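You operate a simulated robot arm through the tools that you are given. There is no shell and no other tool. Be economical: measure what you need, move in short steps, check, and stop when the job is done.

The job below is to be done with a simulated two-armed robot. You get a single attempt, and the scene is never put back.

## Task
Pick up the grey sponge from the mix bench with one hand, pass it to the other hand and put it on the top of the core stand. Set down upright: grey sponge.

The check looks at the end state, three seconds after you hand in, the way a careful person would. Anything else that was tipped, shoved, dropped, spilled or broken makes it a failure.

## Robot
Two 7-joint arms with three-finger grippers on one trunk, on a base that drives. Base frame: it is fixed to the floor where the robot stands at the start and does not move with it; the origin is under the middle of the robot, x ahead of it, y to its left, z up; the surface under the hand at the start is at about z = 80. Lengths are in cm, angles in rad, forces in N, time in s.
The left shoulder is at the start at [7, 14.6, 113.7], the right one opposite. With the tool pointing down near the work surface each hand reaches from about 28 to 68 cm from the robot's upright axis, wherever it stands, measured 20 degrees to its own side. Places, roughly: top of the core stand [-190, -10, 70]. Payload 2.2 kg a hand.
Tool frame (each hand has its own): the origin (TCP) lies between the finger pads and is the grasp point; the fingertips stand 2.8 cm ahead of it; z points along the fingers, y is the line along which they close. The gripper opens to 10.2 cm. The gripper's body begins 7.1 cm behind the TCP.
Orientation is that of the tool frame in the base frame, as a unit quaternion [w, x, y, z]. With the fingers straight down and closing along the base's y, the tool's x points along the base's -x, its y along +y and its z along -z.

## Interface
- The arms move only by the tool step_arm. It takes "left_moves", "right_moves" or both (then of equal length, played together; a hand with none holds still); each is a list of rows, each an object of numbers (a shift or turn left out is 0, a gripper value left out holds the last): "dx", "dy", "dz": the shift along the tool's x, y, z in cm; "rx", "ry", "rz": the turn, a rotation vector about the tool's x, y, z in degrees; "jaw": the closure, from 0 (fully open) to 1 (shut). In form: [{"dx": .., "dy": .., "dz": .., "rx": .., "ry": .., "rz": .., "jaw": ..}, ...]. A call has 1 to 12 rows; each row shifts and turns the commanded pose from where the row before left it, along the tool's axes as they then stand. A row lasts 0.2 s, in which the tool goes at most 5 cm and 0.15 rad; a call with a longer step from one row to the next is refused whole, and so is a gripper value outside its range. Where a pose cannot be reached the arm comes as near as it can. A force on the tool above 40 N (or 10 N above the force at the start of the call, whichever is more), or a blocked arm, ends the call early, and 0.2 s more pass. Each finger halts on what it meets, pressing with about 42 N; the grip force reading is that of the motor and also rises with nothing between the fingers. The clock runs only during rows and for 0.2 s after the last one: add rows that do not move to give the fingers time. The reply holds the time, the measured pose of the TCP, the force on the tool along the base axes, the opening and the grip force, in the units named above and with some noise, with the torque about the TCP (base axes, N m) and any sound that the robot's microphone picked up.
- Cameras (640 x 400 px; columns grow to the right, rows downward): "scene" is now at [14.62, 1.77, 137.35]; the picture's right is [0.19, -0.98, 0.00], its down [-0.55, -0.10, -0.83] and it looks along [0.82, 0.16, -0.56] (base axes); focal length 256 px, centre (320, 200). "left" rides on the left gripper at [7.2, 3.8, -8.6] in its tool frame; the picture's right is [-0.47, 0.88, 0.00], its down [-0.60, -0.32, -0.73] and it looks along [-0.65, -0.34, 0.68] (tool axes); focal length 256 px, centre (320, 200). "right" rides on the right gripper at [6.9, 4.4, -8.6] in its tool frame; the picture's right is [-0.53, 0.85, 0.00], its down [-0.58, -0.36, -0.73] and it looks along [-0.62, -0.39, 0.68] (tool axes); focal length 256 px, centre (320, 200). There is no depth. A picture from a camera that has moved, and an enlarged one, comes with that camera's place and axes in the base frame and with its lens. The place of the scene camera against the robot may be out by one fixed shift of up to 1.2 cm in any direction.
- get_image(camera): a new picture of that camera. It takes no simulated time.
- lift_body(by): slides the trunk up (or, below 0, down) by that many cm; the arms and the scene camera ride with it, the base frame stays. It gives what a move gives, with no picture.
- drive_base(legs): drives the robot by 1 to 6 legs, each [ahead, left, turn to the left] in cm, cm and rad, along the robot's own axes; the way and the turn of a leg run together, so that a leg with both is an arc; at most 150 cm and 3.142 rad a leg. The arms and the cameras ride along, it lands a little off, and it stops where it bumps. It gives what a move gives.
- pan_tilt(pan, tilt): turns the head with the scene camera to pan (to the left, within 1.501 rad either way) and tilt (down, from -0.506 to 1.204), counted from straight ahead of the robot. It gives what a move gives.
- close_up(camera, box): a new picture of the part [left, top, right, bottom] of that camera's present view, enlarged. It takes no simulated time.
- hand_in(): hands the job in; it is judged then, once.

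Go step by step. Nothing tells you exact positions but the pictures and the camera data: compare them with the known pose of the tool, close in by small moves and look again before you grip or let go. The budget is 120 turns and 92 pictures, counting those below and the enlarged ones. Unless the task says otherwise, let go and move clear before handing in, and close with one line.

The tools are called after "Emit:" as name(argument=value, ...) on one line, values as JSON. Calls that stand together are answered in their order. step_arm: Moves the arms, as the interface text tells. Its arguments: {"type":"object","properties":{"left_moves":{"type":"array","items":{"type":"object","properties":{"dx":{"type":"number"},"dy":{"type":"number"},"dz":{"type":"number"},"rx":{"type":"number"},"ry":{"type":"number"},"rz":{"type":"number"},"jaw":{"type":"number"}}}},"right_moves":{"type":"array","items":{"type":"object","properties":{"dx":{"type":"number"},"dy":{"type":"number"},"dz":{"type":"number"},"rx":{"type":"number"},"ry":{"type":"number"},"rz":{"type":"number"},"jaw":{"type":"number"}}}}},"required":[]} The other tools are called the same way: lift_body (by) slides the trunk up or down; drive_base (legs) drives the base; pan_tilt (pan, tilt) turns the head that bears the scene camera; get_image (camera) takes a picture; close_up (camera, box) takes an enlarged picture of a part of a camera's view; hand_in () hands the job in.

At the start:

```text
time: 0.0
left_tcp_pos: [49.54, 28.72, 113.12]
left_ee_rot: [0.0, -0.001, 1.0, -0.001]
left_force: [0.2, 0.0, 0.0]
left_moment: [0.01, -0.02, 0.0]
left_gripper_width: 10.2
left_gripper_force: 0.1
right_tcp_pos: [46.87, -13.32, 113.09]
right_ee_rot: [0.001, 0.0, 1.0, -0.001]
right_force: [-0.1, 0.5, 0.3]
right_moment: [0.0, -0.02, 0.02]
right_gripper_width: 10.19
right_gripper_force: 0.0
trunk travel left (down, up): [-67.5, 26.5]
robot x, y, heading: [-0.15, -0.22, -0.001]
head pan, tilt: [0.188, 0.592]
```

scene: 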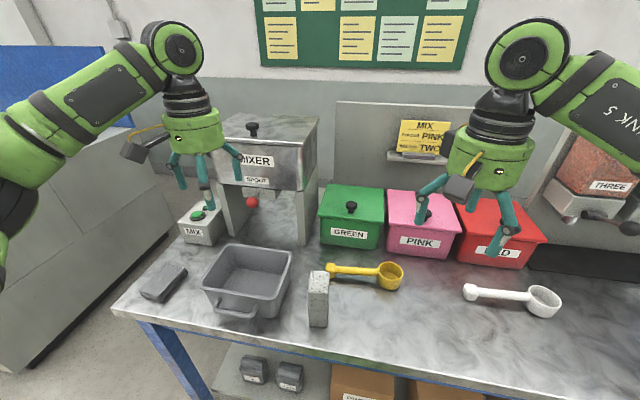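
right: 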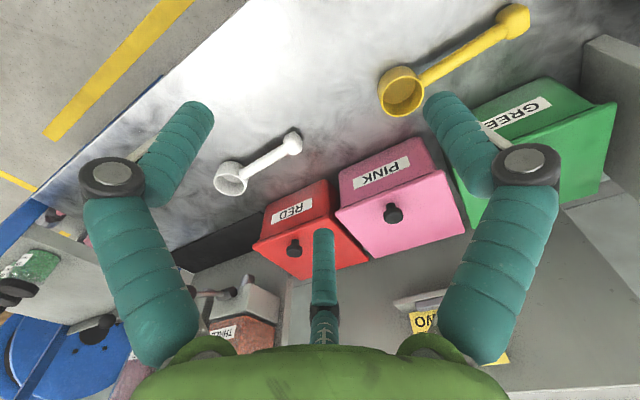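
left: 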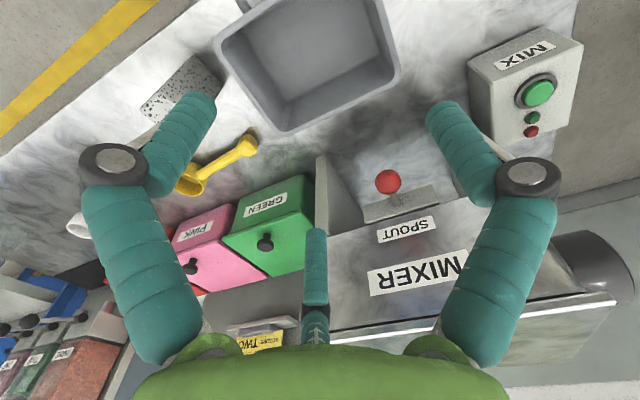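

I see a speckled grey block standing on the bench and a darker flat grey item to the left of the tub. I need to work out which one is the sponge, so I'll enlarge both.

Emit:
close_up(camera="scene", box=[270, 240, 370, 340])

Emit:
close_up(camera="scene", box=[110, 240, 210, 320])

```text
4.00 times, centred on (320, 290) of scene
camera zoom: at [14.62, 1.77, 137.35], right [0.19, -0.98, 0.0], down [-0.55, -0.1, -0.83], along [0.82, 0.16, -0.56], focal length 1022 px, centre (320, -160)
```

zoom: 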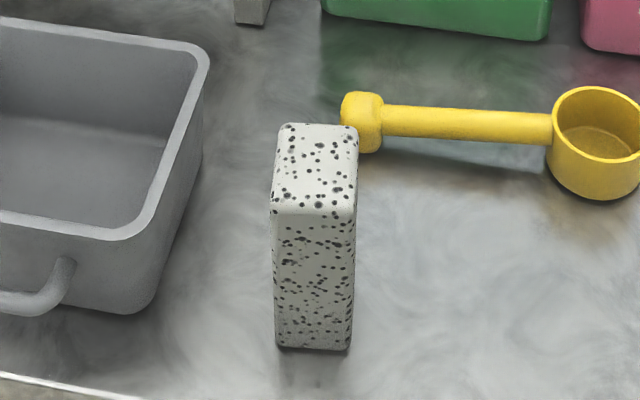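

```text
5.00 times, centred on (160, 280) of scene
camera zoom: at [14.62, 1.77, 137.35], right [0.19, -0.98, 0.0], down [-0.55, -0.1, -0.83], along [0.82, 0.16, -0.56], focal length 1278 px, centre (1120, -200)
```

zoom: 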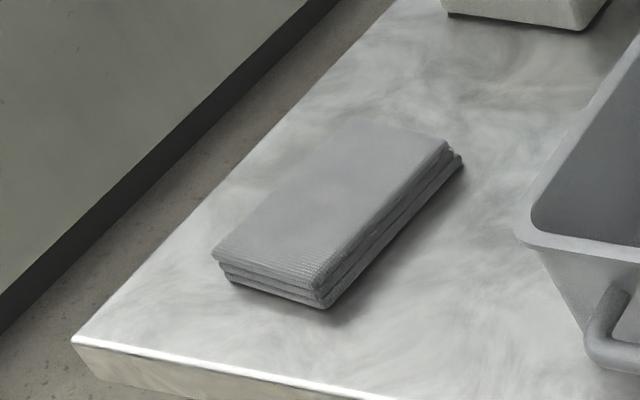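

The porous speckled block standing near (49.5, 9) is the sponge, about 4 × 6 × 12.5 cm and turned roughly 8° to the left. The flat grey item is a folded cloth. I plan to grip the sponge from the side with the right hand, hand it to the left hand from above, then set it on the stand. First I'll turn the right hand in free air.

Emit:
step_arm(right_moves=[{"rz": 8.2}, {"rz": 8.2}, {"rz": 8.2}, {"rz": 8.2}, {"rz": 8.2}, {"rz": 8.2}, {"rz": 8.2}, {"rz": 8.2}, {"rz": 8.2}, {"rz": 8.2}, {"rz": 0}])

Emit:
step_arm(right_moves=[{"ry": 8.3}, {"ry": 8.3}, {"ry": 8.3}, {"ry": 8.3}, {"ry": 8.3}, {"ry": 8.3}, {"ry": 8.3}, {"ry": 8.3}, {"ry": 8.3}, {"ry": 0}])

Emit:
get_image(camera="scene")

Emit:
get_image(camera="right")

```text
time: 2.4
left_tcp_pos: [49.38, 28.89, 113.1]
left_ee_rot: [0.0, -0.001, 1.0, 0.0]
left_force: [-0.2, -0.2, -0.1]
left_moment: [0.01, -0.01, -0.02]
left_gripper_width: 10.2
left_gripper_force: 0.0
right_tcp_pos: [46.94, -13.34, 113.17]
right_ee_rot: [0.0, 0.656, 0.754, 0.0]
right_force: [0.6, 0.2, 0.2]
right_moment: [0.0, 0.0, 0.01]
right_gripper_width: 10.19
right_gripper_force: 0.1
trunk travel left (down, up): [-67.5, 26.5]
robot x, y, heading: [0.2, 0.07, -0.002]
head pan, tilt: [0.188, 0.592]
```

```text
time: 4.6
left_tcp_pos: [49.42, 28.75, 113.0]
left_ee_rot: [0.0, -0.001, 1.0, -0.001]
left_force: [0.4, 0.5, -0.2]
left_moment: [0.03, 0.0, -0.02]
left_gripper_width: 10.2
left_gripper_force: 0.0
right_tcp_pos: [46.83, -13.2, 113.18]
right_ee_rot: [-0.458, 0.522, 0.599, 0.399]
right_force: [0.4, 0.2, -0.4]
right_moment: [0.02, 0.01, 0.02]
right_gripper_width: 10.2
right_gripper_force: 0.1
trunk travel left (down, up): [-67.5, 26.5]
robot x, y, heading: [-0.18, -0.1, 0.001]
head pan, tilt: [0.188, 0.592]
```

```text
86 pictures are left
camera scene: at [14.6, 1.8, 137.35], right [0.19, -0.98, 0.0], down [-0.55, -0.1, -0.83], along [0.82, 0.16, -0.56], focal length 256 px, centre (320, 200)
```

scene: 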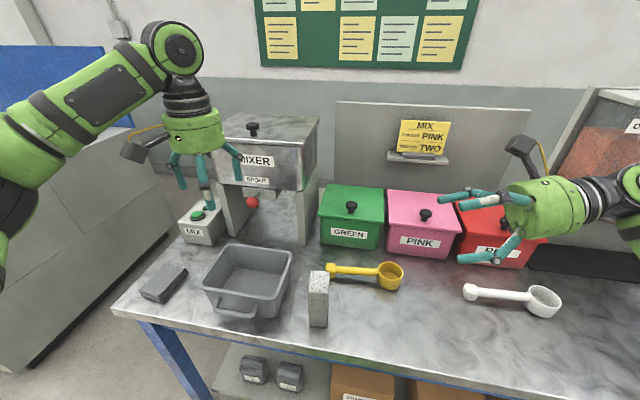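

```text
85 pictures are left
camera right: at [52.13, -19.1, 122.04], right [0.86, -0.02, -0.51], down [-0.24, -0.9, -0.37], along [-0.46, 0.44, -0.78], focal length 256 px, centre (320, 200)
```

right: 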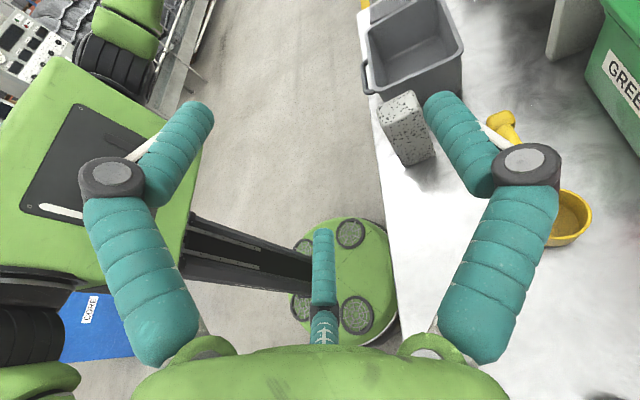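

The right hand is now pointed left and slightly down. I see a third teal rod on the gripper, so I'll enlarge it before gripping.

Emit:
close_up(camera="scene", box=[420, 120, 620, 280])

Emit:
close_up(camera="scene", box=[110, 80, 270, 220])

```text
2.50 times, centred on (520, 200) of scene
camera zoom: at [14.6, 1.8, 137.35], right [0.19, -0.98, 0.0], down [-0.55, -0.1, -0.83], along [0.82, 0.16, -0.56], focal length 639 px, centre (-180, 200)
```

zoom: 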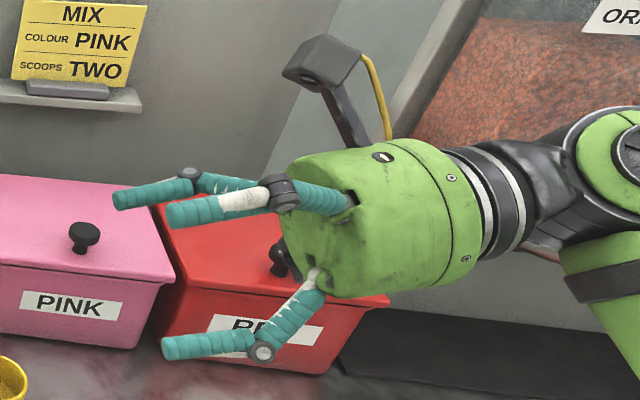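

```text
2.86 times, centred on (190, 150) of scene
camera zoom: at [14.6, 1.8, 137.35], right [0.19, -0.98, 0.0], down [-0.55, -0.1, -0.83], along [0.82, 0.16, -0.56], focal length 730 px, centre (691, 343)
```

zoom: 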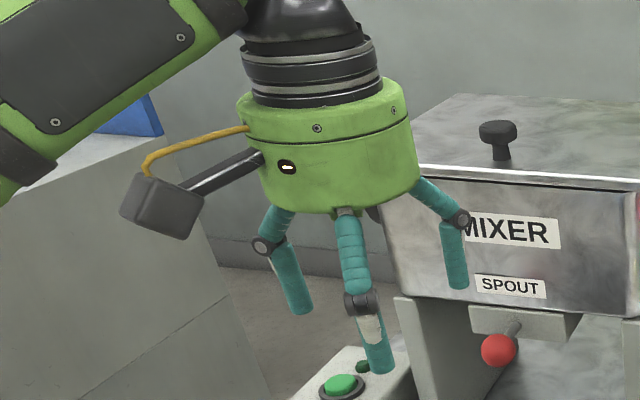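

The hand looks like it has three fingers, although the text says two. I'll close and reopen the right hand in free air to see how the fingers really move.

Emit:
step_arm(right_moves=[{"jaw": 0.6}, {"jaw": 0.6}, {"jaw": 0.6}])

Emit:
get_image(camera="right")

Emit:
close_up(camera="scene", box=[420, 120, 620, 280])

```text
time: 5.4
left_tcp_pos: [49.52, 28.74, 113.06]
left_ee_rot: [0.0, -0.002, 1.0, 0.001]
left_force: [0.2, 0.4, -0.2]
left_moment: [0.0, 0.03, 0.04]
left_gripper_width: 10.19
left_gripper_force: 0.2
right_tcp_pos: [46.89, -13.31, 113.17]
right_ee_rot: [-0.457, 0.522, 0.6, 0.398]
right_force: [-0.1, 0.2, 0.6]
right_moment: [0.0, 0.0, -0.02]
right_gripper_width: 4.05
right_gripper_force: 0.1
trunk travel left (down, up): [-67.5, 26.5]
robot x, y, heading: [-0.02, 0.35, -0.001]
head pan, tilt: [0.188, 0.592]
```

```text
82 pictures are left
camera right: at [52.15, -19.09, 122.02], right [0.86, -0.02, -0.52], down [-0.24, -0.9, -0.36], along [-0.46, 0.44, -0.78], focal length 256 px, centre (320, 200)
```

right: 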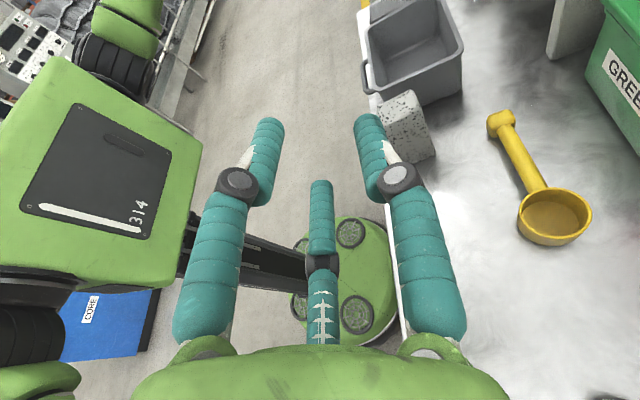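

```text
2.50 times, centred on (520, 200) of scene
camera zoom: at [14.62, 1.77, 137.35], right [0.19, -0.98, 0.0], down [-0.55, -0.1, -0.83], along [0.82, 0.16, -0.56], focal length 639 px, centre (-180, 200)
```

zoom: 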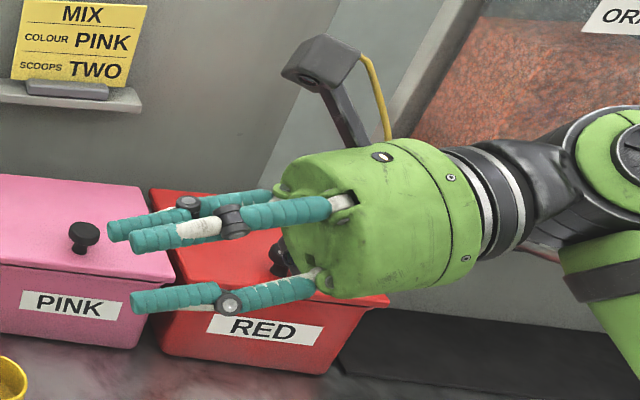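

The drawn fingers close concentrically like a three-finger hand. Over an empty part of the bench, I'll lower the sideways hand carefully to learn what really collides.

Emit:
step_arm(right_moves=[{"dx": -3.5, "dz": 0.94, "jaw": 0}, {"dx": -3.5, "dz": 0.94}, {"dx": -3.5, "dz": 0.94}, {"dx": -3.5, "dz": 0.94}, {"dx": -3.5, "dz": 0.94}, {"dx": -3.5, "dz": 0.94}])

Emit:
get_image(camera="scene")

```text
time: 6.8
left_tcp_pos: [49.48, 28.91, 113.07]
left_ee_rot: [-0.001, 0.0, 1.0, 0.0]
left_force: [-0.6, -0.5, -0.2]
left_moment: [0.02, -0.01, -0.01]
left_gripper_width: 10.21
left_gripper_force: 0.0
right_tcp_pos: [47.11, -13.17, 91.23]
right_ee_rot: [-0.458, 0.521, 0.6, 0.399]
right_force: [-0.2, 0.1, -0.6]
right_moment: [-0.01, -0.01, -0.03]
right_gripper_width: 10.21
right_gripper_force: 0.0
trunk travel left (down, up): [-67.5, 26.5]
robot x, y, heading: [-0.42, 0.5, -0.001]
head pan, tilt: [0.188, 0.592]
```

```text
80 pictures are left
camera scene: at [14.66, 1.75, 137.35], right [0.19, -0.98, 0.0], down [-0.55, -0.1, -0.83], along [0.82, 0.16, -0.56], focal length 256 px, centre (320, 200)
```

scene: 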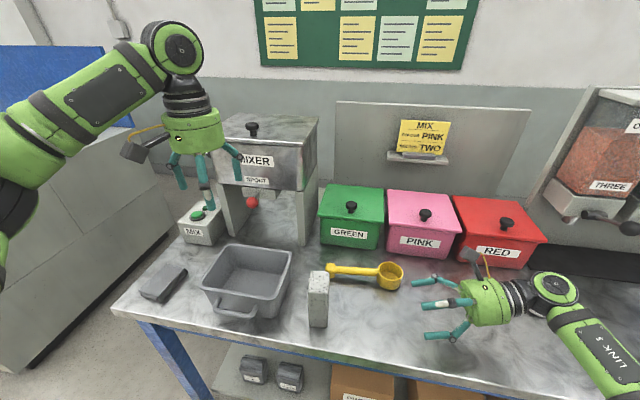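

The way down is still clear, so I'll ease down further and watch the force.

Emit:
step_arm(right_moves=[{"dx": -2, "dz": 0.54}, {"dx": -2, "dz": 0.54}, {"dx": -1, "dz": 0.27}, {"dx": -0.5, "dz": 0.13}, {"dx": -0.5, "dz": 0.13}, {"dx": -0.5, "dz": 0.13}])

Emit:
get_image(camera="right")

Emit:
close_up(camera="scene", box=[280, 230, 600, 400])

```text
time: 8.2
left_tcp_pos: [49.1, 28.87, 113.36]
left_ee_rot: [0.002, -0.001, 1.0, 0.001]
left_force: [0.0, -0.7, 0.0]
left_moment: [-0.01, -0.02, -0.01]
left_gripper_width: 10.21
left_gripper_force: 0.1
right_tcp_pos: [46.81, -13.34, 85.1]
right_ee_rot: [-0.457, 0.519, 0.6, 0.402]
right_force: [-7.3, -8.0, 27.5]
right_moment: [-1.72, 1.07, -0.09]
right_gripper_width: 10.16
right_gripper_force: 0.0
trunk travel left (down, up): [-67.5, 26.5]
robot x, y, heading: [-0.16, -0.02, 0.002]
head pan, tilt: [0.188, 0.592]
```

```text
79 pictures are left
camera right: at [51.89, -19.34, 94.08], right [0.86, -0.02, -0.51], down [-0.24, -0.9, -0.37], along [-0.45, 0.44, -0.78], focal length 256 px, centre (320, 200)
```

right: 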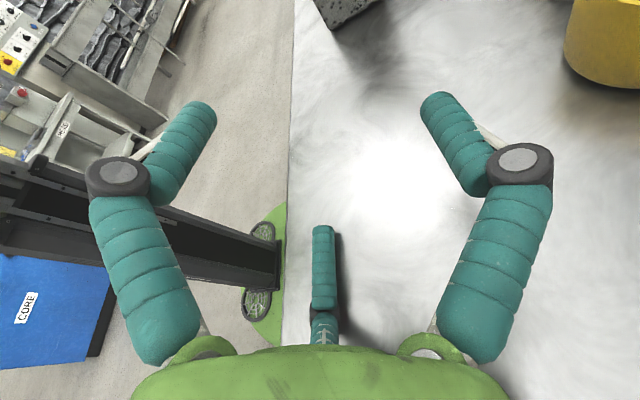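

```text
2.00 times, centred on (440, 315) of scene
camera zoom: at [14.07, 1.73, 137.46], right [0.19, -0.98, 0.0], down [-0.54, -0.1, -0.83], along [0.82, 0.16, -0.55], focal length 511 px, centre (80, -30)
```

zoom: 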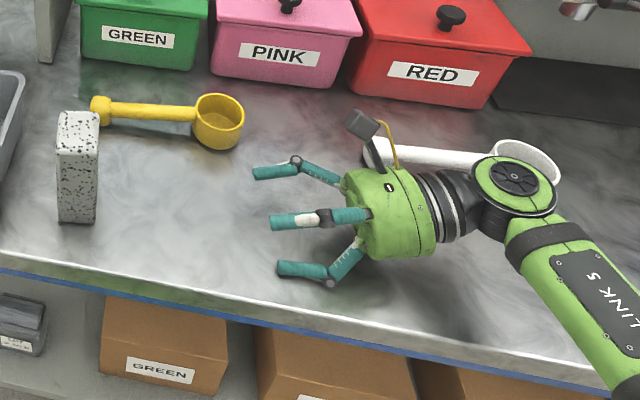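

The contact point at TCP z≈85 matches the knuckle of the lower drawn finger, so the hand really has three fingers, one on tool +y and two on the −y side. New plan: the right hand points forward and grips the 4 cm wide sponge low down, and the left hand takes it near the top from above. I'll raise the right hand and turn it forward.

Emit:
step_arm(right_moves=[{"dx": 1, "dz": -0.27}, {"dx": 4, "dz": -1.07}, {"dx": 4, "dz": -1.07}, {"dx": 4, "dz": -1.07}, {"dx": 4, "dz": -1.07}, {"dx": 2, "dz": -0.54}])

Emit:
step_arm(right_moves=[{"rx": -7.92, "rz": 2.12}, {"rx": -7.92, "rz": 2.12}, {"rx": -7.92, "rz": 2.12}, {"rx": -7.92, "rz": 2.12}, {"rx": -7.92, "rz": 2.12}, {"rx": -7.92, "rz": 2.12}, {"rx": -7.92, "rz": 2.12}, {"rx": -7.92, "rz": 2.12}, {"rx": -7.92, "rz": 2.12}, {"rx": -7.92, "rz": 2.12}, {"rx": -7.92, "rz": 2.12}, {"dx": 0}])

Emit:
get_image(camera="scene")

Emit:
get_image(camera="right")

```text
time: 9.6
left_tcp_pos: [49.43, 28.79, 113.06]
left_ee_rot: [0.0, -0.001, 1.0, -0.002]
left_force: [-0.1, -1.1, 0.0]
left_moment: [0.02, 0.0, 0.02]
left_gripper_width: 10.23
left_gripper_force: 0.1
right_tcp_pos: [46.75, -13.46, 104.39]
right_ee_rot: [-0.458, 0.522, 0.6, 0.398]
right_force: [-0.3, 0.2, 1.1]
right_moment: [-0.03, 0.0, -0.02]
right_gripper_width: 10.2
right_gripper_force: 0.0
trunk travel left (down, up): [-67.5, 26.5]
robot x, y, heading: [-0.17, -0.19, 0.002]
head pan, tilt: [0.188, 0.592]
```

```text
time: 12.2
left_tcp_pos: [49.45, 28.89, 113.09]
left_ee_rot: [-0.001, 0.0, 1.0, -0.001]
left_force: [-0.7, 0.6, -0.5]
left_moment: [0.0, -0.03, -0.03]
left_gripper_width: 10.2
left_gripper_force: 0.2
right_tcp_pos: [49.57, -13.41, 103.86]
right_ee_rot: [-0.097, 0.783, 0.133, 0.6]
right_force: [0.7, -0.2, 0.9]
right_moment: [0.01, 0.0, 0.03]
right_gripper_width: 10.18
right_gripper_force: 0.0
right hand out of reach, approached as far as the arm can: row 8, 9, 10, 11
trunk travel left (down, up): [-67.5, 26.5]
robot x, y, heading: [0.05, -0.28, -0.003]
head pan, tilt: [0.188, 0.592]
```

```text
77 pictures are left
camera scene: at [14.64, 1.79, 137.35], right [0.19, -0.98, 0.0], down [-0.55, -0.1, -0.83], along [0.82, 0.16, -0.56], focal length 256 px, centre (320, 200)
```

scene: 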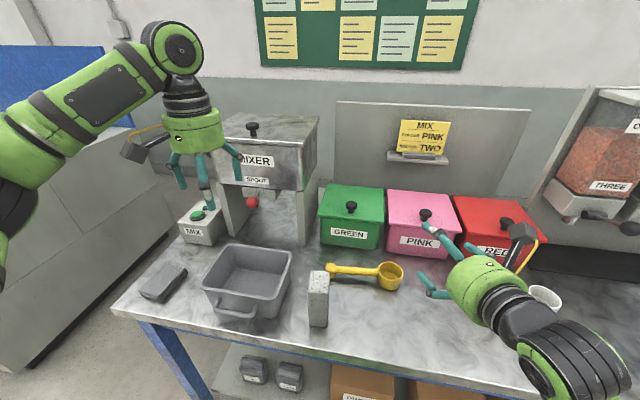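

```text
76 pictures are left
camera right: at [44.88, -19.6, 112.78], right [0.15, -0.85, -0.51], down [-0.93, 0.06, -0.37], along [0.35, 0.53, -0.78], focal length 256 px, centre (320, 200)
```

right: 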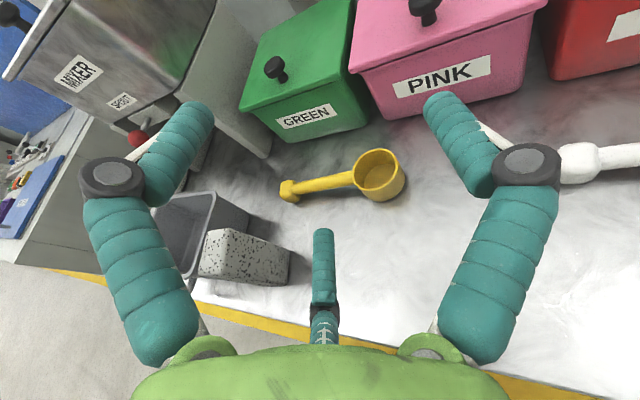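

The arm is too folded to point forward here. Backing the robot 15 cm will give the right hand room.

Emit:
drive_base(legs=[[-15, 0, 0]])

Emit:
step_arm(right_moves=[{"rx": -5, "rz": 1.34}, {"rx": -5, "rz": 1.34}])

Emit:
get_image(camera="scene")

```text
time: 13.6
left_tcp_pos: [34.72, 28.95, 112.94]
left_ee_rot: [-0.001, -0.001, 1.0, 0.0]
left_force: [-0.1, -0.2, 0.3]
left_moment: [0.01, -0.03, 0.0]
left_gripper_width: 10.18
left_gripper_force: 0.0
right_tcp_pos: [35.1, -13.25, 103.78]
right_ee_rot: [-0.098, 0.783, 0.133, 0.6]
right_force: [0.1, -0.6, -0.3]
right_moment: [0.01, 0.01, 0.0]
right_gripper_width: 10.17
right_gripper_force: 0.1
trunk travel left (down, up): [-67.5, 26.5]
robot x, y, heading: [-14.84, 0.09, 0.001]
head pan, tilt: [0.188, 0.592]
```

```text
time: 14.2
left_tcp_pos: [34.63, 28.87, 112.94]
left_ee_rot: [-0.002, -0.002, 1.0, 0.0]
left_force: [-0.3, -0.1, 0.9]
left_moment: [0.02, -0.04, 0.0]
left_gripper_width: 10.2
left_gripper_force: 0.0
right_tcp_pos: [34.97, -13.4, 103.77]
right_ee_rot: [-0.099, 0.781, 0.134, 0.602]
right_force: [-0.4, -0.4, -0.8]
right_moment: [0.0, -0.04, 0.01]
right_gripper_width: 10.18
right_gripper_force: 0.0
right hand out of reach, approached as far as the arm can: row 1, 2
trunk travel left (down, up): [-67.5, 26.5]
robot x, y, heading: [-14.73, -0.02, -0.0]
head pan, tilt: [0.188, 0.592]
```

```text
75 pictures are left
camera scene: at [-0.11, 1.79, 137.35], right [0.19, -0.98, 0.0], down [-0.55, -0.11, -0.83], along [0.82, 0.16, -0.56], focal length 256 px, centre (320, 200)
```

scene: 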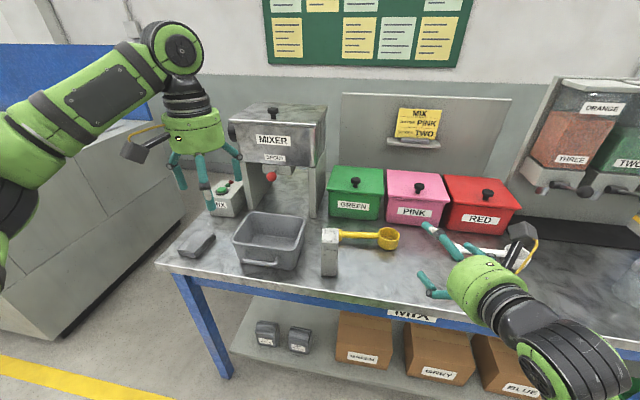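

There's more room now. I'll slide the right hand left so it sits in front of the sponge.

Emit:
step_arm(right_moves=[{"dx": 0.35, "dy": -3.17, "dz": 1.3}, {"dx": 0.35, "dy": -3.17, "dz": 1.3}, {"dx": 0.35, "dy": -3.17, "dz": 1.3}, {"dx": 0.35, "dy": -3.17, "dz": 1.3}, {"dx": 0.35, "dy": -3.17, "dz": 1.3}, {"dx": 0.35, "dy": -3.17, "dz": 1.3}, {"dx": 0}])

```text
time: 15.8
left_tcp_pos: [34.7, 28.8, 113.21]
left_ee_rot: [-0.001, -0.002, 1.0, 0.0]
left_force: [-0.3, 0.3, -0.1]
left_moment: [0.02, 0.01, 0.02]
left_gripper_width: 10.21
left_gripper_force: 0.0
right_tcp_pos: [35.09, -12.72, 105.06]
right_ee_rot: [-0.1, 0.781, 0.135, 0.601]
right_force: [0.0, 0.7, -0.7]
right_moment: [-0.01, 0.02, -0.03]
right_gripper_width: 10.2
right_gripper_force: 0.0
right hand out of reach, approached as far as the arm can: row 1, 2, 3, 4, 5, 6
trunk travel left (down, up): [-67.5, 26.5]
robot x, y, heading: [-14.83, 0.06, 0.005]
head pan, tilt: [0.188, 0.592]
```

The arm is at a folded limit. I'll extend it forward first.

Emit:
step_arm(right_moves=[{"dx": 0.75, "dy": 1, "dz": 2.8}, {"dx": 0.75, "dy": 1, "dz": 2.8}, {"dx": 0.75, "dy": 1, "dz": 2.8}, {"dx": 0.75, "dy": 1, "dz": 2.8}, {"dx": 0}])

```text
time: 17.0
left_tcp_pos: [34.68, 28.9, 113.08]
left_ee_rot: [0.0, -0.003, 1.0, 0.0]
left_force: [-0.7, -0.7, 0.4]
left_moment: [-0.02, -0.04, -0.04]
left_gripper_width: 10.18
left_gripper_force: 0.1
right_tcp_pos: [47.07, -12.47, 104.92]
right_ee_rot: [-0.099, 0.781, 0.134, 0.601]
right_force: [-0.2, 1.0, 0.5]
right_moment: [0.0, 0.0, 0.0]
right_gripper_width: 10.21
right_gripper_force: 0.1
trunk travel left (down, up): [-67.5, 26.5]
robot x, y, heading: [-14.57, 0.07, 0.006]
head pan, tilt: [0.188, 0.592]
```

The arm answers properly now. I'll back the base another 12 cm so the hand sits clear in front of the sponge, then turn it to about 9° and slide left.

Emit:
drive_base(legs=[[-12, 0, 0]])

Emit:
step_arm(right_moves=[{"rx": -4.83, "rz": 1.3}, {"rx": -4.83, "rz": 1.3}, {"dx": 0.13, "dy": -3.22, "dz": 0.49}, {"dx": 0.13, "dy": -3.22, "dz": 0.49}, {"dx": 0.13, "dy": -3.22, "dz": 0.49}, {"dx": 0.13, "dy": -3.22, "dz": 0.49}, {"dx": 0.13, "dy": -3.22, "dz": 0.49}, {"dx": 0.13, "dy": -3.22, "dz": 0.49}, {"dx": 0}])

Emit:
get_image(camera="scene")

Emit:
get_image(camera="right")

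```text
time: 18.2
left_tcp_pos: [22.86, 28.78, 112.94]
left_ee_rot: [-0.001, -0.001, 1.0, 0.0]
left_force: [0.1, -0.1, 0.5]
left_moment: [-0.03, -0.02, 0.02]
left_gripper_width: 10.2
left_gripper_force: 0.0
right_tcp_pos: [35.31, -12.59, 104.95]
right_ee_rot: [-0.099, 0.782, 0.134, 0.601]
right_force: [-0.4, 0.6, 0.0]
right_moment: [-0.01, 0.01, 0.0]
right_gripper_width: 10.2
right_gripper_force: 0.1
trunk travel left (down, up): [-67.5, 26.5]
robot x, y, heading: [-26.48, -0.03, 0.0]
head pan, tilt: [0.188, 0.592]
```

```text
time: 20.2
left_tcp_pos: [22.9, 28.78, 113.08]
left_ee_rot: [-0.001, -0.002, 1.0, 0.0]
left_force: [-0.7, 0.0, 0.2]
left_moment: [0.01, -0.01, 0.0]
left_gripper_width: 10.2
left_gripper_force: 0.1
right_tcp_pos: [35.45, -13.67, 104.87]
right_ee_rot: [-0.076, 0.785, 0.106, 0.606]
right_force: [-0.6, 0.3, 0.5]
right_moment: [0.02, 0.03, 0.0]
right_gripper_width: 10.2
right_gripper_force: 0.1
right hand out of reach, approached as far as the arm can: row 1, 2, 3, 4, 5, 6, 7, 8
trunk travel left (down, up): [-67.5, 26.5]
robot x, y, heading: [-26.41, 0.0, -0.001]
head pan, tilt: [0.188, 0.592]
```

```text
74 pictures are left
camera scene: at [-11.9, 1.76, 137.35], right [0.19, -0.98, 0.0], down [-0.55, -0.11, -0.83], along [0.82, 0.16, -0.56], focal length 256 px, centre (320, 200)
```

scene: 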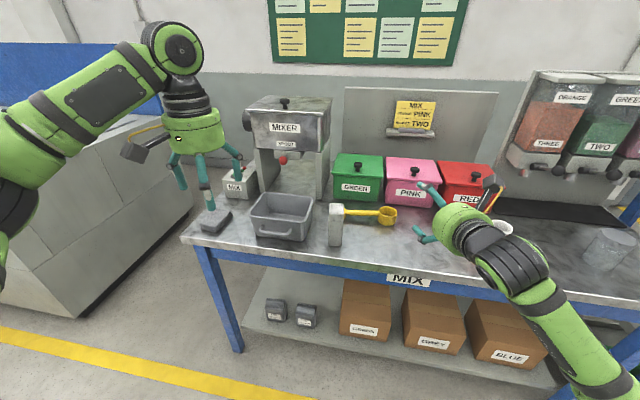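

```text
73 pictures are left
camera right: at [30.22, -19.5, 113.79], right [0.09, -0.86, -0.51], down [-0.92, 0.13, -0.37], along [0.39, 0.5, -0.77], focal length 256 px, centre (320, 200)
```

right: 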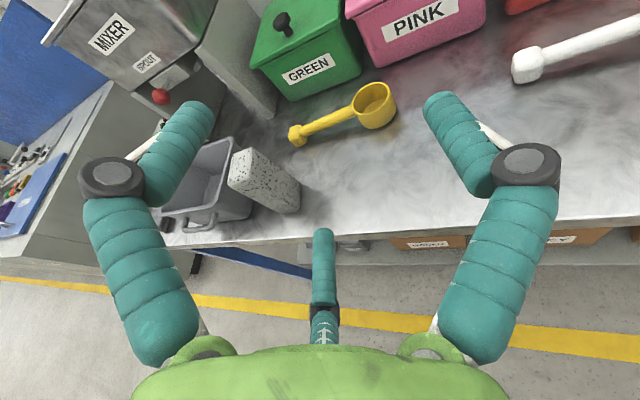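

The right wrist is at a joint limit for turning further, so I'll move the base to bring the hand in line instead. First I'll look left to see whether there's room.

Emit:
pan_tilt(pan=1.1, tilt=0.6)

Emit:
get_image(camera="scene")

```text
time: 21.4
left_tcp_pos: [22.92, 28.84, 112.97]
left_ee_rot: [0.0, -0.002, 1.0, 0.0]
left_force: [-0.2, 0.0, -0.1]
left_moment: [0.01, -0.01, -0.03]
left_gripper_width: 10.23
left_gripper_force: 0.1
right_tcp_pos: [35.46, -13.73, 104.85]
right_ee_rot: [-0.077, 0.785, 0.107, 0.605]
right_force: [0.1, 0.5, -0.4]
right_moment: [0.01, 0.01, -0.01]
right_gripper_width: 10.22
right_gripper_force: 0.0
trunk travel left (down, up): [-67.5, 26.5]
robot x, y, heading: [-26.5, 0.25, -0.001]
head pan, tilt: [1.1, 0.6]
```

```text
72 pictures are left
camera scene: at [-16.6, 7.96, 137.27], right [0.89, -0.45, 0.0], down [-0.26, -0.5, -0.83], along [0.37, 0.74, -0.56], focal length 256 px, centre (320, 200)
```

scene: 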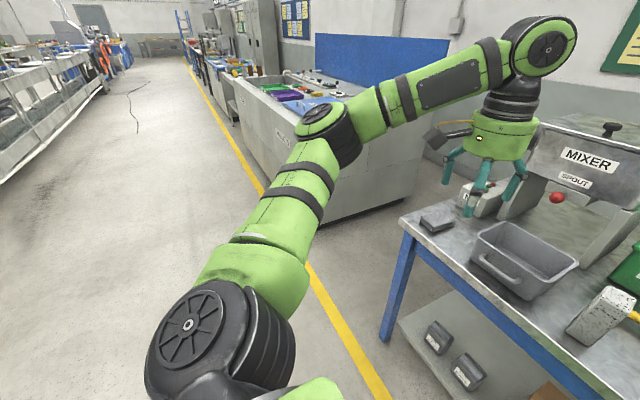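

There's room on the left. I'll strafe 28 cm left and turn 8° right, which lines the hand up in front of the sponge.

Emit:
drive_base(legs=[[0, 28, 0], [0, 0, -0.14]])

Emit:
pan_tilt(pan=-0.2, tilt=0.7)

Emit:
get_image(camera="scene")

Emit:
get_image(camera="right")

```text
time: 24.0
left_tcp_pos: [26.56, 49.77, 112.98]
left_ee_rot: [-0.001, 0.071, 0.997, -0.001]
left_force: [0.2, -0.6, -0.3]
left_moment: [0.03, -0.01, 0.0]
left_gripper_width: 10.21
left_gripper_force: 0.0
right_tcp_pos: [32.78, 5.85, 104.87]
right_ee_rot: [-0.033, 0.79, 0.05, 0.61]
right_force: [-0.6, 0.0, -0.5]
right_moment: [0.01, 0.01, 0.0]
right_gripper_width: 10.21
right_gripper_force: 0.2
trunk travel left (down, up): [-67.5, 26.5]
robot x, y, heading: [-26.71, 28.45, -0.139]
head pan, tilt: [1.1, 0.6]
```

```text
time: 25.5
left_tcp_pos: [26.47, 49.78, 113.06]
left_ee_rot: [-0.001, 0.071, 0.998, 0.0]
left_force: [0.0, -0.5, -0.9]
left_moment: [-0.01, 0.0, 0.02]
left_gripper_width: 10.2
left_gripper_force: 0.0
right_tcp_pos: [32.79, 5.78, 104.81]
right_ee_rot: [-0.033, 0.791, 0.05, 0.609]
right_force: [0.8, -0.4, 0.1]
right_moment: [0.0, -0.03, 0.0]
right_gripper_width: 10.18
right_gripper_force: 0.2
trunk travel left (down, up): [-67.5, 26.5]
robot x, y, heading: [-25.94, 28.35, -0.142]
head pan, tilt: [-0.201, 0.7]
```

```text
71 pictures are left
camera scene: at [-12.65, 24.82, 136.41], right [-0.34, -0.94, 0.0], down [-0.61, 0.22, -0.77], along [0.72, -0.26, -0.64], focal length 256 px, centre (320, 200)
```

scene: 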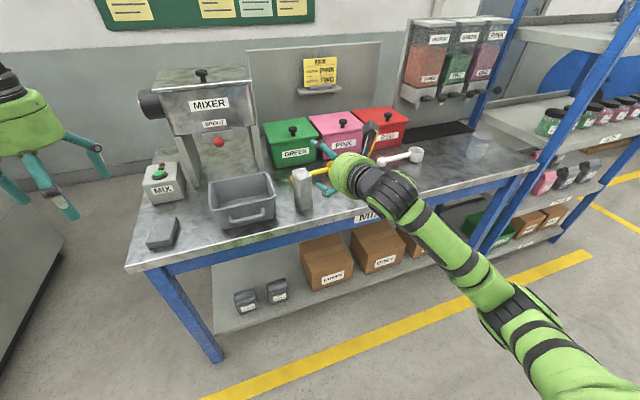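

```text
70 pictures are left
camera right: at [26.81, 0.83, 113.8], right [-0.04, -0.86, -0.51], down [-0.89, 0.26, -0.38], along [0.45, 0.44, -0.78], focal length 256 px, centre (320, 200)
```

right: 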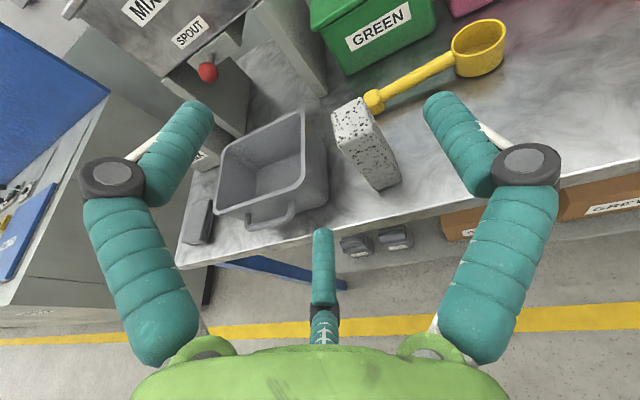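

The sponge is now in front of the right hand. I'll enlarge it in the wrist camera to measure it.

Emit:
close_up(camera="right", box=[310, 85, 430, 205])

Emit:
close_up(camera="scene", box=[260, 140, 360, 220])

```text
3.33 times, centred on (370, 145) of right
camera zoom: at [26.81, 0.83, 113.8], right [-0.04, -0.86, -0.51], down [-0.89, 0.26, -0.38], along [0.45, 0.44, -0.78], focal length 853 px, centre (153, 383)
```

zoom: 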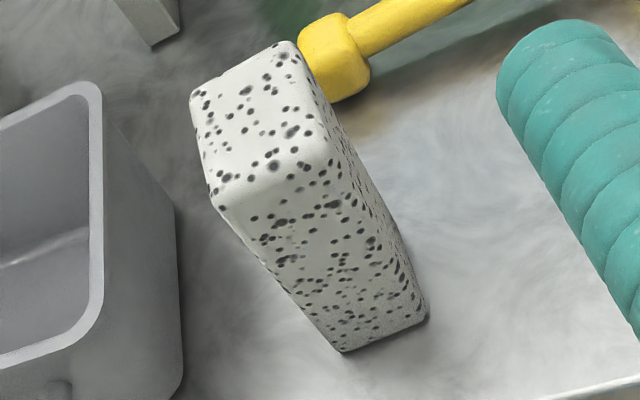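

```text
5.00 times, centred on (310, 180) of scene
camera zoom: at [-12.65, 24.82, 136.41], right [-0.34, -0.94, 0.0], down [-0.61, 0.22, -0.77], along [0.72, -0.26, -0.64], focal length 1278 px, centre (370, 300)
```

zoom: 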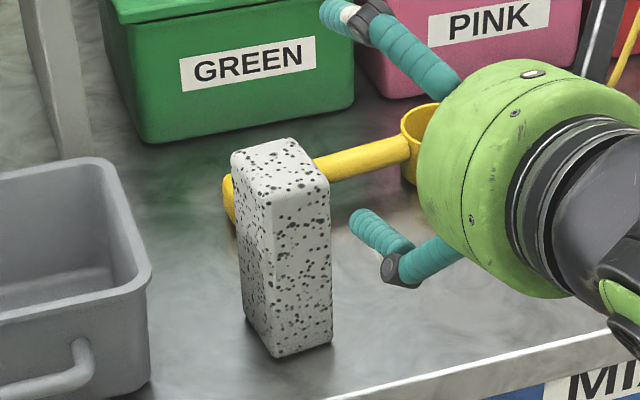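

By the wrist camera, the sponge is centred near (47.8, 8.4), stands on z = 80 with its top at 92.5, and is turned about 5°. The hand points at about 7°, which suits it. I'll lower to z≈86 in front of the bench and shift slightly left.

Emit:
step_arm(right_moves=[{"dx": -3.65, "dz": 0.98, "jaw": 0.12}, {"dx": -3.65, "dz": 0.98}, {"dx": -3.65, "dz": 0.98}, {"dx": -3.65, "dz": 0.98}, {"dx": -3.45, "dz": 0.93}, {"dy": -0.8}, {"dy": -0.8}, {"dx": 0}])

Emit:
get_image(camera="right")

Emit:
get_image(camera="scene")

```text
time: 27.3
left_tcp_pos: [26.61, 49.57, 113.05]
left_ee_rot: [-0.001, 0.071, 0.997, 0.0]
left_force: [-0.8, -0.6, 1.1]
left_moment: [-0.01, -0.02, 0.04]
left_gripper_width: 10.22
left_gripper_force: 0.1
right_tcp_pos: [32.61, 5.15, 101.64]
right_ee_rot: [-0.04, 0.783, 0.06, 0.617]
right_force: [-0.1, -0.2, -0.3]
right_moment: [0.04, 0.0, 0.0]
right_gripper_width: 8.96
right_gripper_force: 0.0
right hand out of reach, approached as far as the arm can: row 1, 2, 3, 4, 5, 6, 7
trunk travel left (down, up): [-67.5, 26.5]
robot x, y, heading: [-26.4, 28.09, -0.142]
head pan, tilt: [-0.201, 0.7]
```

```text
67 pictures are left
camera right: at [26.45, 0.06, 110.34], right [0.0, -0.86, -0.51], down [-0.89, 0.24, -0.39], along [0.46, 0.45, -0.77], focal length 256 px, centre (320, 200)
```

right: 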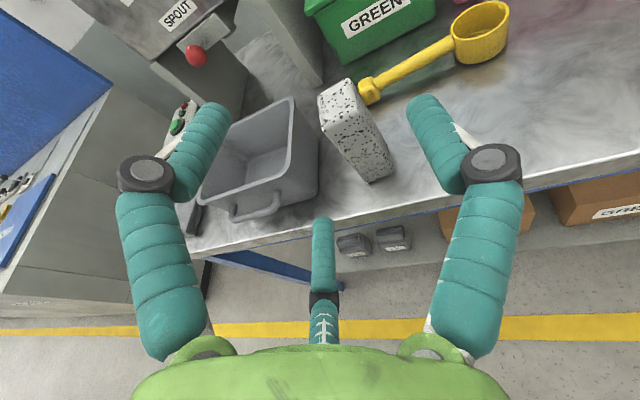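

```text
66 pictures are left
camera scene: at [-12.66, 24.79, 136.4], right [-0.34, -0.94, 0.0], down [-0.61, 0.22, -0.76], along [0.72, -0.26, -0.64], focal length 256 px, centre (320, 200)
```

scene: 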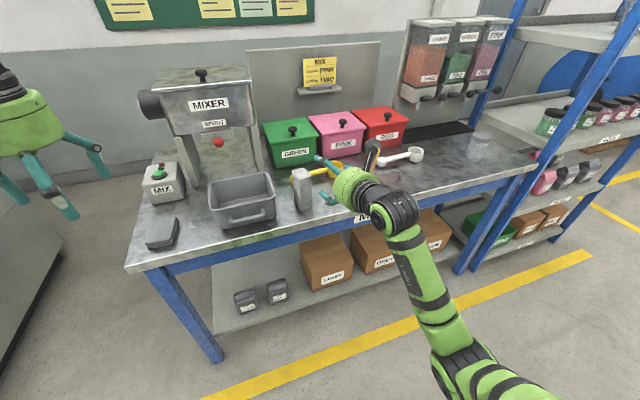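

The arm can't get lower in this posture, so I'll use the trunk: down 15.5 cm, then strafe 2 cm left.

Emit:
lift_body(by=-15.5)

Emit:
drive_base(legs=[[0, 2, 0]])

Emit:
get_image(camera="right")

Emit:
get_image(camera="scene")

```text
time: 29.1
left_tcp_pos: [26.61, 49.72, 97.52]
left_ee_rot: [-0.001, 0.07, 0.998, 0.001]
left_force: [0.2, 0.8, -0.3]
left_moment: [0.01, -0.01, 0.01]
left_gripper_width: 10.21
left_gripper_force: 0.1
right_tcp_pos: [32.33, 5.31, 85.98]
right_ee_rot: [-0.039, 0.783, 0.059, 0.618]
right_force: [-0.1, -0.9, 0.2]
right_moment: [0.04, -0.03, 0.01]
right_gripper_width: 8.97
right_gripper_force: 0.1
trunk travel left (down, up): [-52.0, 42.0]
robot x, y, heading: [-26.65, 28.67, -0.146]
head pan, tilt: [-0.201, 0.7]
```

```text
time: 29.8
left_tcp_pos: [26.86, 51.61, 97.53]
left_ee_rot: [-0.001, 0.071, 0.997, 0.0]
left_force: [0.2, 0.4, -0.5]
left_moment: [0.01, -0.01, -0.03]
left_gripper_width: 10.2
left_gripper_force: 0.1
right_tcp_pos: [32.82, 7.14, 86.16]
right_ee_rot: [-0.039, 0.784, 0.059, 0.617]
right_force: [-0.3, 0.0, -0.2]
right_moment: [-0.04, -0.01, 0.0]
right_gripper_width: 8.97
right_gripper_force: 0.0
trunk travel left (down, up): [-52.0, 42.0]
robot x, y, heading: [-26.41, 30.01, -0.142]
head pan, tilt: [-0.201, 0.7]
```

```text
65 pictures are left
camera right: at [26.72, 1.98, 94.84], right [0.0, -0.86, -0.51], down [-0.89, 0.24, -0.39], along [0.46, 0.45, -0.77], focal length 256 px, centre (320, 200)
```

right: 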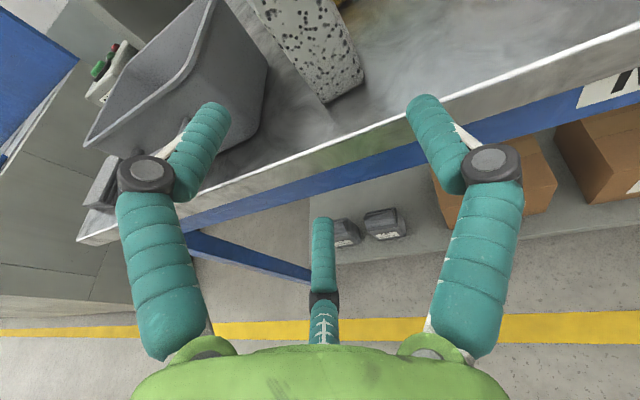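

```text
64 pictures are left
camera scene: at [-12.38, 26.74, 120.91], right [-0.34, -0.94, 0.0], down [-0.61, 0.22, -0.76], along [0.72, -0.26, -0.64], focal length 256 px, centre (320, 200)
```

scene: 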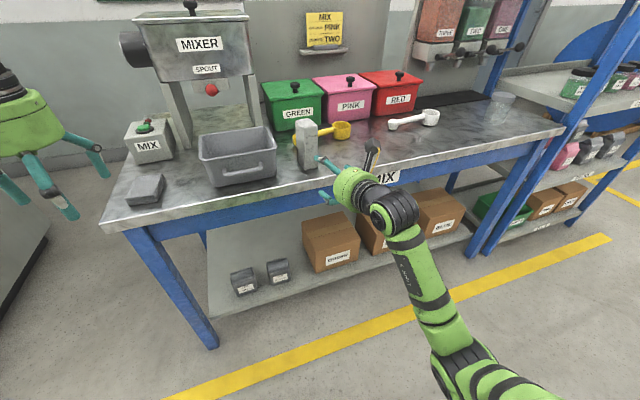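

The hand is level with the lower part of the sponge and on line, with the sponge's front face at x≈45.4, y 6.4–9.9. I'll move forward in small steps.

Emit:
step_arm(right_moves=[{"dx": 0.47, "dz": 1.94}, {"dx": 0.47, "dz": 1.94}, {"dx": 0.47, "dz": 1.94}, {"dx": 0.47, "dz": 1.94}, {"dx": 0}])

Emit:
get_image(camera="right")

Emit:
close_up(camera="scene", box=[240, 90, 440, 250])

```text
time: 31.0
left_tcp_pos: [26.87, 51.61, 97.51]
left_ee_rot: [-0.001, 0.072, 0.997, 0.0]
left_force: [-0.7, -0.2, -0.4]
left_moment: [-0.04, -0.01, 0.02]
left_gripper_width: 10.21
left_gripper_force: 0.1
right_tcp_pos: [40.85, 8.32, 85.93]
right_ee_rot: [-0.039, 0.784, 0.059, 0.617]
right_force: [-0.5, -0.1, -0.2]
right_moment: [0.0, -0.01, -0.01]
right_gripper_width: 9.0
right_gripper_force: 0.1
trunk travel left (down, up): [-52.0, 42.0]
robot x, y, heading: [-26.04, 30.04, -0.139]
head pan, tilt: [-0.201, 0.7]
```

```text
63 pictures are left
camera right: at [34.67, 3.09, 94.77], right [0.0, -0.86, -0.51], down [-0.89, 0.23, -0.39], along [0.46, 0.45, -0.77], focal length 256 px, centre (320, 200)
```

right: 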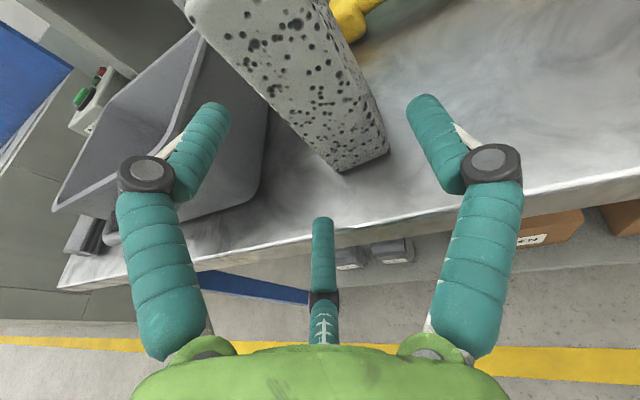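

```text
2.50 times, centred on (340, 170) of scene
camera zoom: at [-12.4, 26.76, 120.91], right [-0.34, -0.94, 0.0], down [-0.61, 0.22, -0.77], along [0.72, -0.26, -0.64], focal length 639 px, centre (270, 275)
```

zoom: 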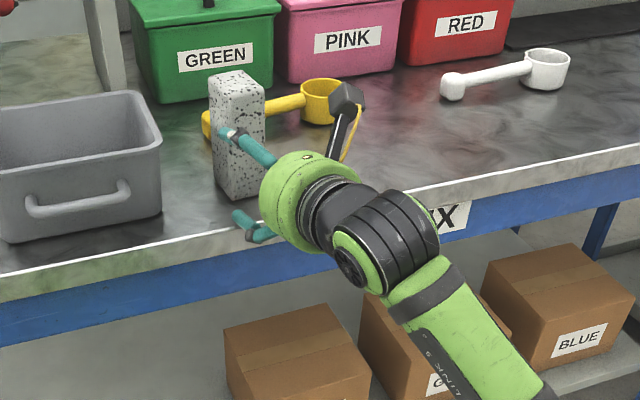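

The fingers straddle the sponge with clearance on both sides, so I'll continue forward about 6 cm.

Emit:
step_arm(right_moves=[{"dx": 0.37, "dz": 1.5}, {"dx": 0.37, "dz": 1.5}, {"dx": 0.37, "dz": 1.5}, {"dx": 0.37, "dz": 1.5}, {"dx": 0}])

Emit:
get_image(camera="right")

Emit:
close_up(camera="scene", box=[240, 90, 440, 250])

```text
time: 32.2
left_tcp_pos: [26.77, 51.72, 97.54]
left_ee_rot: [-0.001, 0.071, 0.997, 0.0]
left_force: [0.3, 0.6, -0.1]
left_moment: [0.0, 0.02, 0.01]
left_gripper_width: 10.22
left_gripper_force: 0.0
right_tcp_pos: [46.82, 9.17, 86.1]
right_ee_rot: [-0.04, 0.783, 0.059, 0.618]
right_force: [0.8, -0.1, -0.4]
right_moment: [-0.01, 0.01, 0.0]
right_gripper_width: 8.97
right_gripper_force: 0.0
trunk travel left (down, up): [-52.0, 42.0]
robot x, y, heading: [-26.03, 30.35, -0.15]
head pan, tilt: [-0.201, 0.7]
```

```text
61 pictures are left
camera right: at [40.71, 3.95, 94.9], right [0.0, -0.86, -0.51], down [-0.89, 0.24, -0.39], along [0.46, 0.45, -0.76], focal length 256 px, centre (320, 200)
```

right: 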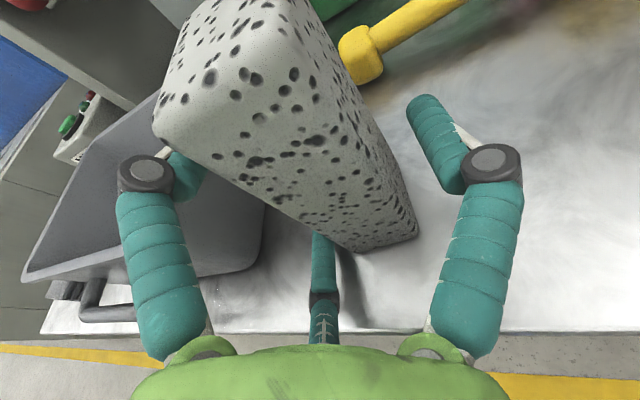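

```text
2.50 times, centred on (340, 170) of scene
camera zoom: at [-12.4, 26.76, 120.91], right [-0.34, -0.94, 0.0], down [-0.61, 0.22, -0.77], along [0.72, -0.26, -0.64], focal length 639 px, centre (270, 275)
```

zoom: 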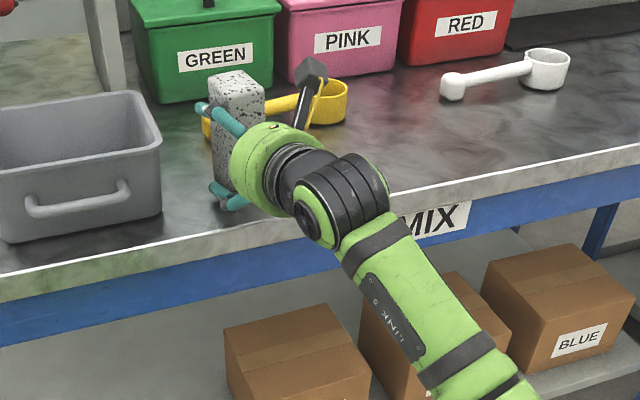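

The sponge stands between the fingers, two on its left and one on its right, with no contact force. I'll close.

Emit:
step_arm(right_moves=[{"jaw": 0.3}, {"jaw": 0.4}, {"jaw": 0.5}, {"jaw": 0.6}, {"jaw": 0.8}, {"jaw": 1.0}, {"jaw": 1.0}])

Emit:
get_image(camera="right")

Emit:
close_up(camera="scene", box=[240, 90, 440, 250])

```text
time: 33.8
left_tcp_pos: [26.7, 51.65, 97.43]
left_ee_rot: [-0.001, 0.072, 0.997, 0.0]
left_force: [0.1, -0.5, -1.1]
left_moment: [-0.01, -0.01, 0.03]
left_gripper_width: 10.2
left_gripper_force: 0.1
right_tcp_pos: [46.81, 9.21, 86.04]
right_ee_rot: [-0.039, 0.783, 0.06, 0.617]
right_force: [-0.8, 0.0, 0.4]
right_moment: [0.05, -0.02, 0.03]
right_gripper_width: 6.03
right_gripper_force: 41.3
trunk travel left (down, up): [-52.0, 42.0]
robot x, y, heading: [-25.93, 30.38, -0.14]
head pan, tilt: [-0.201, 0.7]
```

```text
59 pictures are left
camera right: at [40.71, 3.97, 94.89], right [0.0, -0.86, -0.51], down [-0.89, 0.24, -0.39], along [0.46, 0.45, -0.77], focal length 256 px, centre (320, 200)
```

right: 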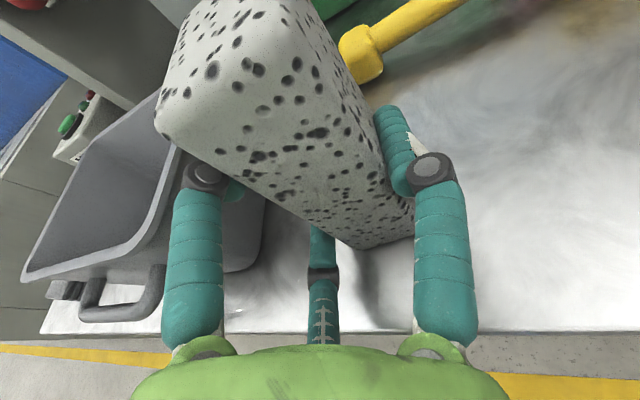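

```text
2.50 times, centred on (340, 170) of scene
camera zoom: at [-12.38, 26.77, 120.91], right [-0.34, -0.94, 0.0], down [-0.61, 0.22, -0.77], along [0.72, -0.26, -0.64], focal length 639 px, centre (270, 275)
```

zoom: 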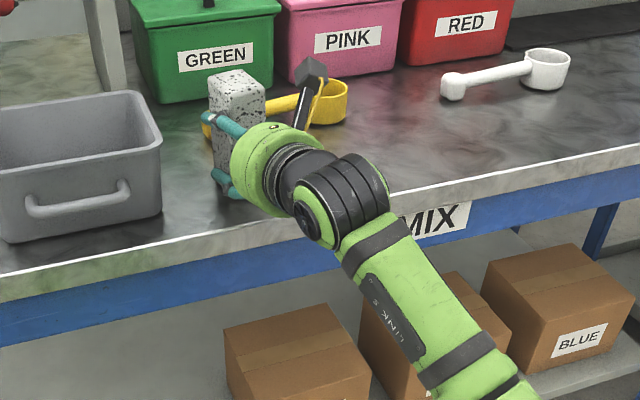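

The grip holds at 41 N and the sponge has not shifted. I'll lift with the trunk and check.

Emit:
lift_body(by=12)

Emit:
get_image(camera="right")

Emit:
get_image(camera="scene")

```text
time: 35.3
left_tcp_pos: [26.91, 51.64, 109.5]
left_ee_rot: [-0.001, 0.072, 0.997, 0.0]
left_force: [-0.6, -0.3, -0.3]
left_moment: [0.01, 0.0, 0.03]
left_gripper_width: 10.21
left_gripper_force: 0.1
right_tcp_pos: [46.82, 9.08, 98.02]
right_ee_rot: [-0.039, 0.784, 0.059, 0.617]
right_force: [-0.1, 0.4, -0.7]
right_moment: [-0.01, -0.01, -0.01]
right_gripper_width: 6.02
right_gripper_force: 42.0
trunk travel left (down, up): [-64.0, 30.0]
robot x, y, heading: [-26.39, 30.59, -0.142]
head pan, tilt: [-0.201, 0.7]
```

```text
57 pictures are left
camera right: at [40.74, 3.97, 106.85], right [0.0, -0.86, -0.51], down [-0.89, 0.24, -0.39], along [0.46, 0.45, -0.77], focal length 256 px, centre (320, 200)
```

right: 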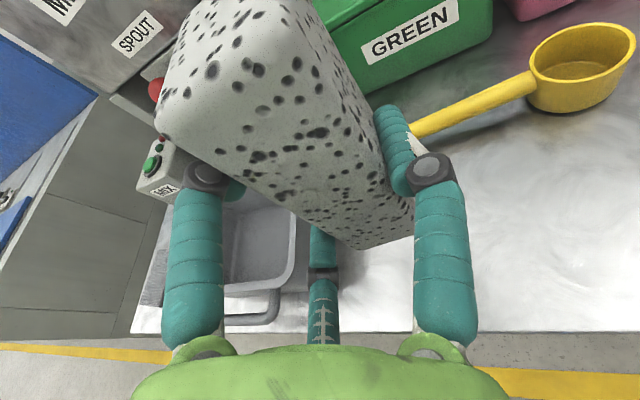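

```text
56 pictures are left
camera scene: at [-12.34, 26.77, 132.9], right [-0.34, -0.94, 0.0], down [-0.61, 0.22, -0.76], along [0.72, -0.26, -0.64], focal length 256 px, centre (320, 200)
```

scene: 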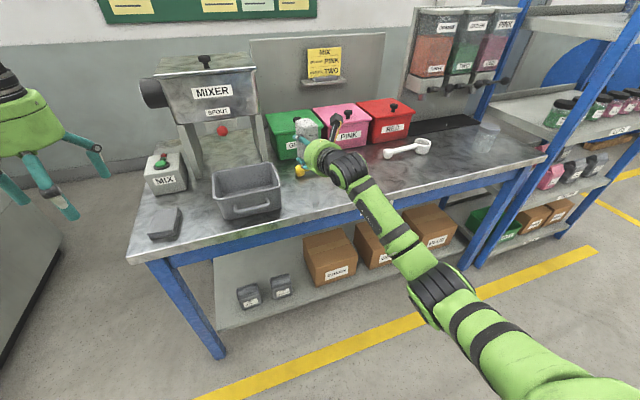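

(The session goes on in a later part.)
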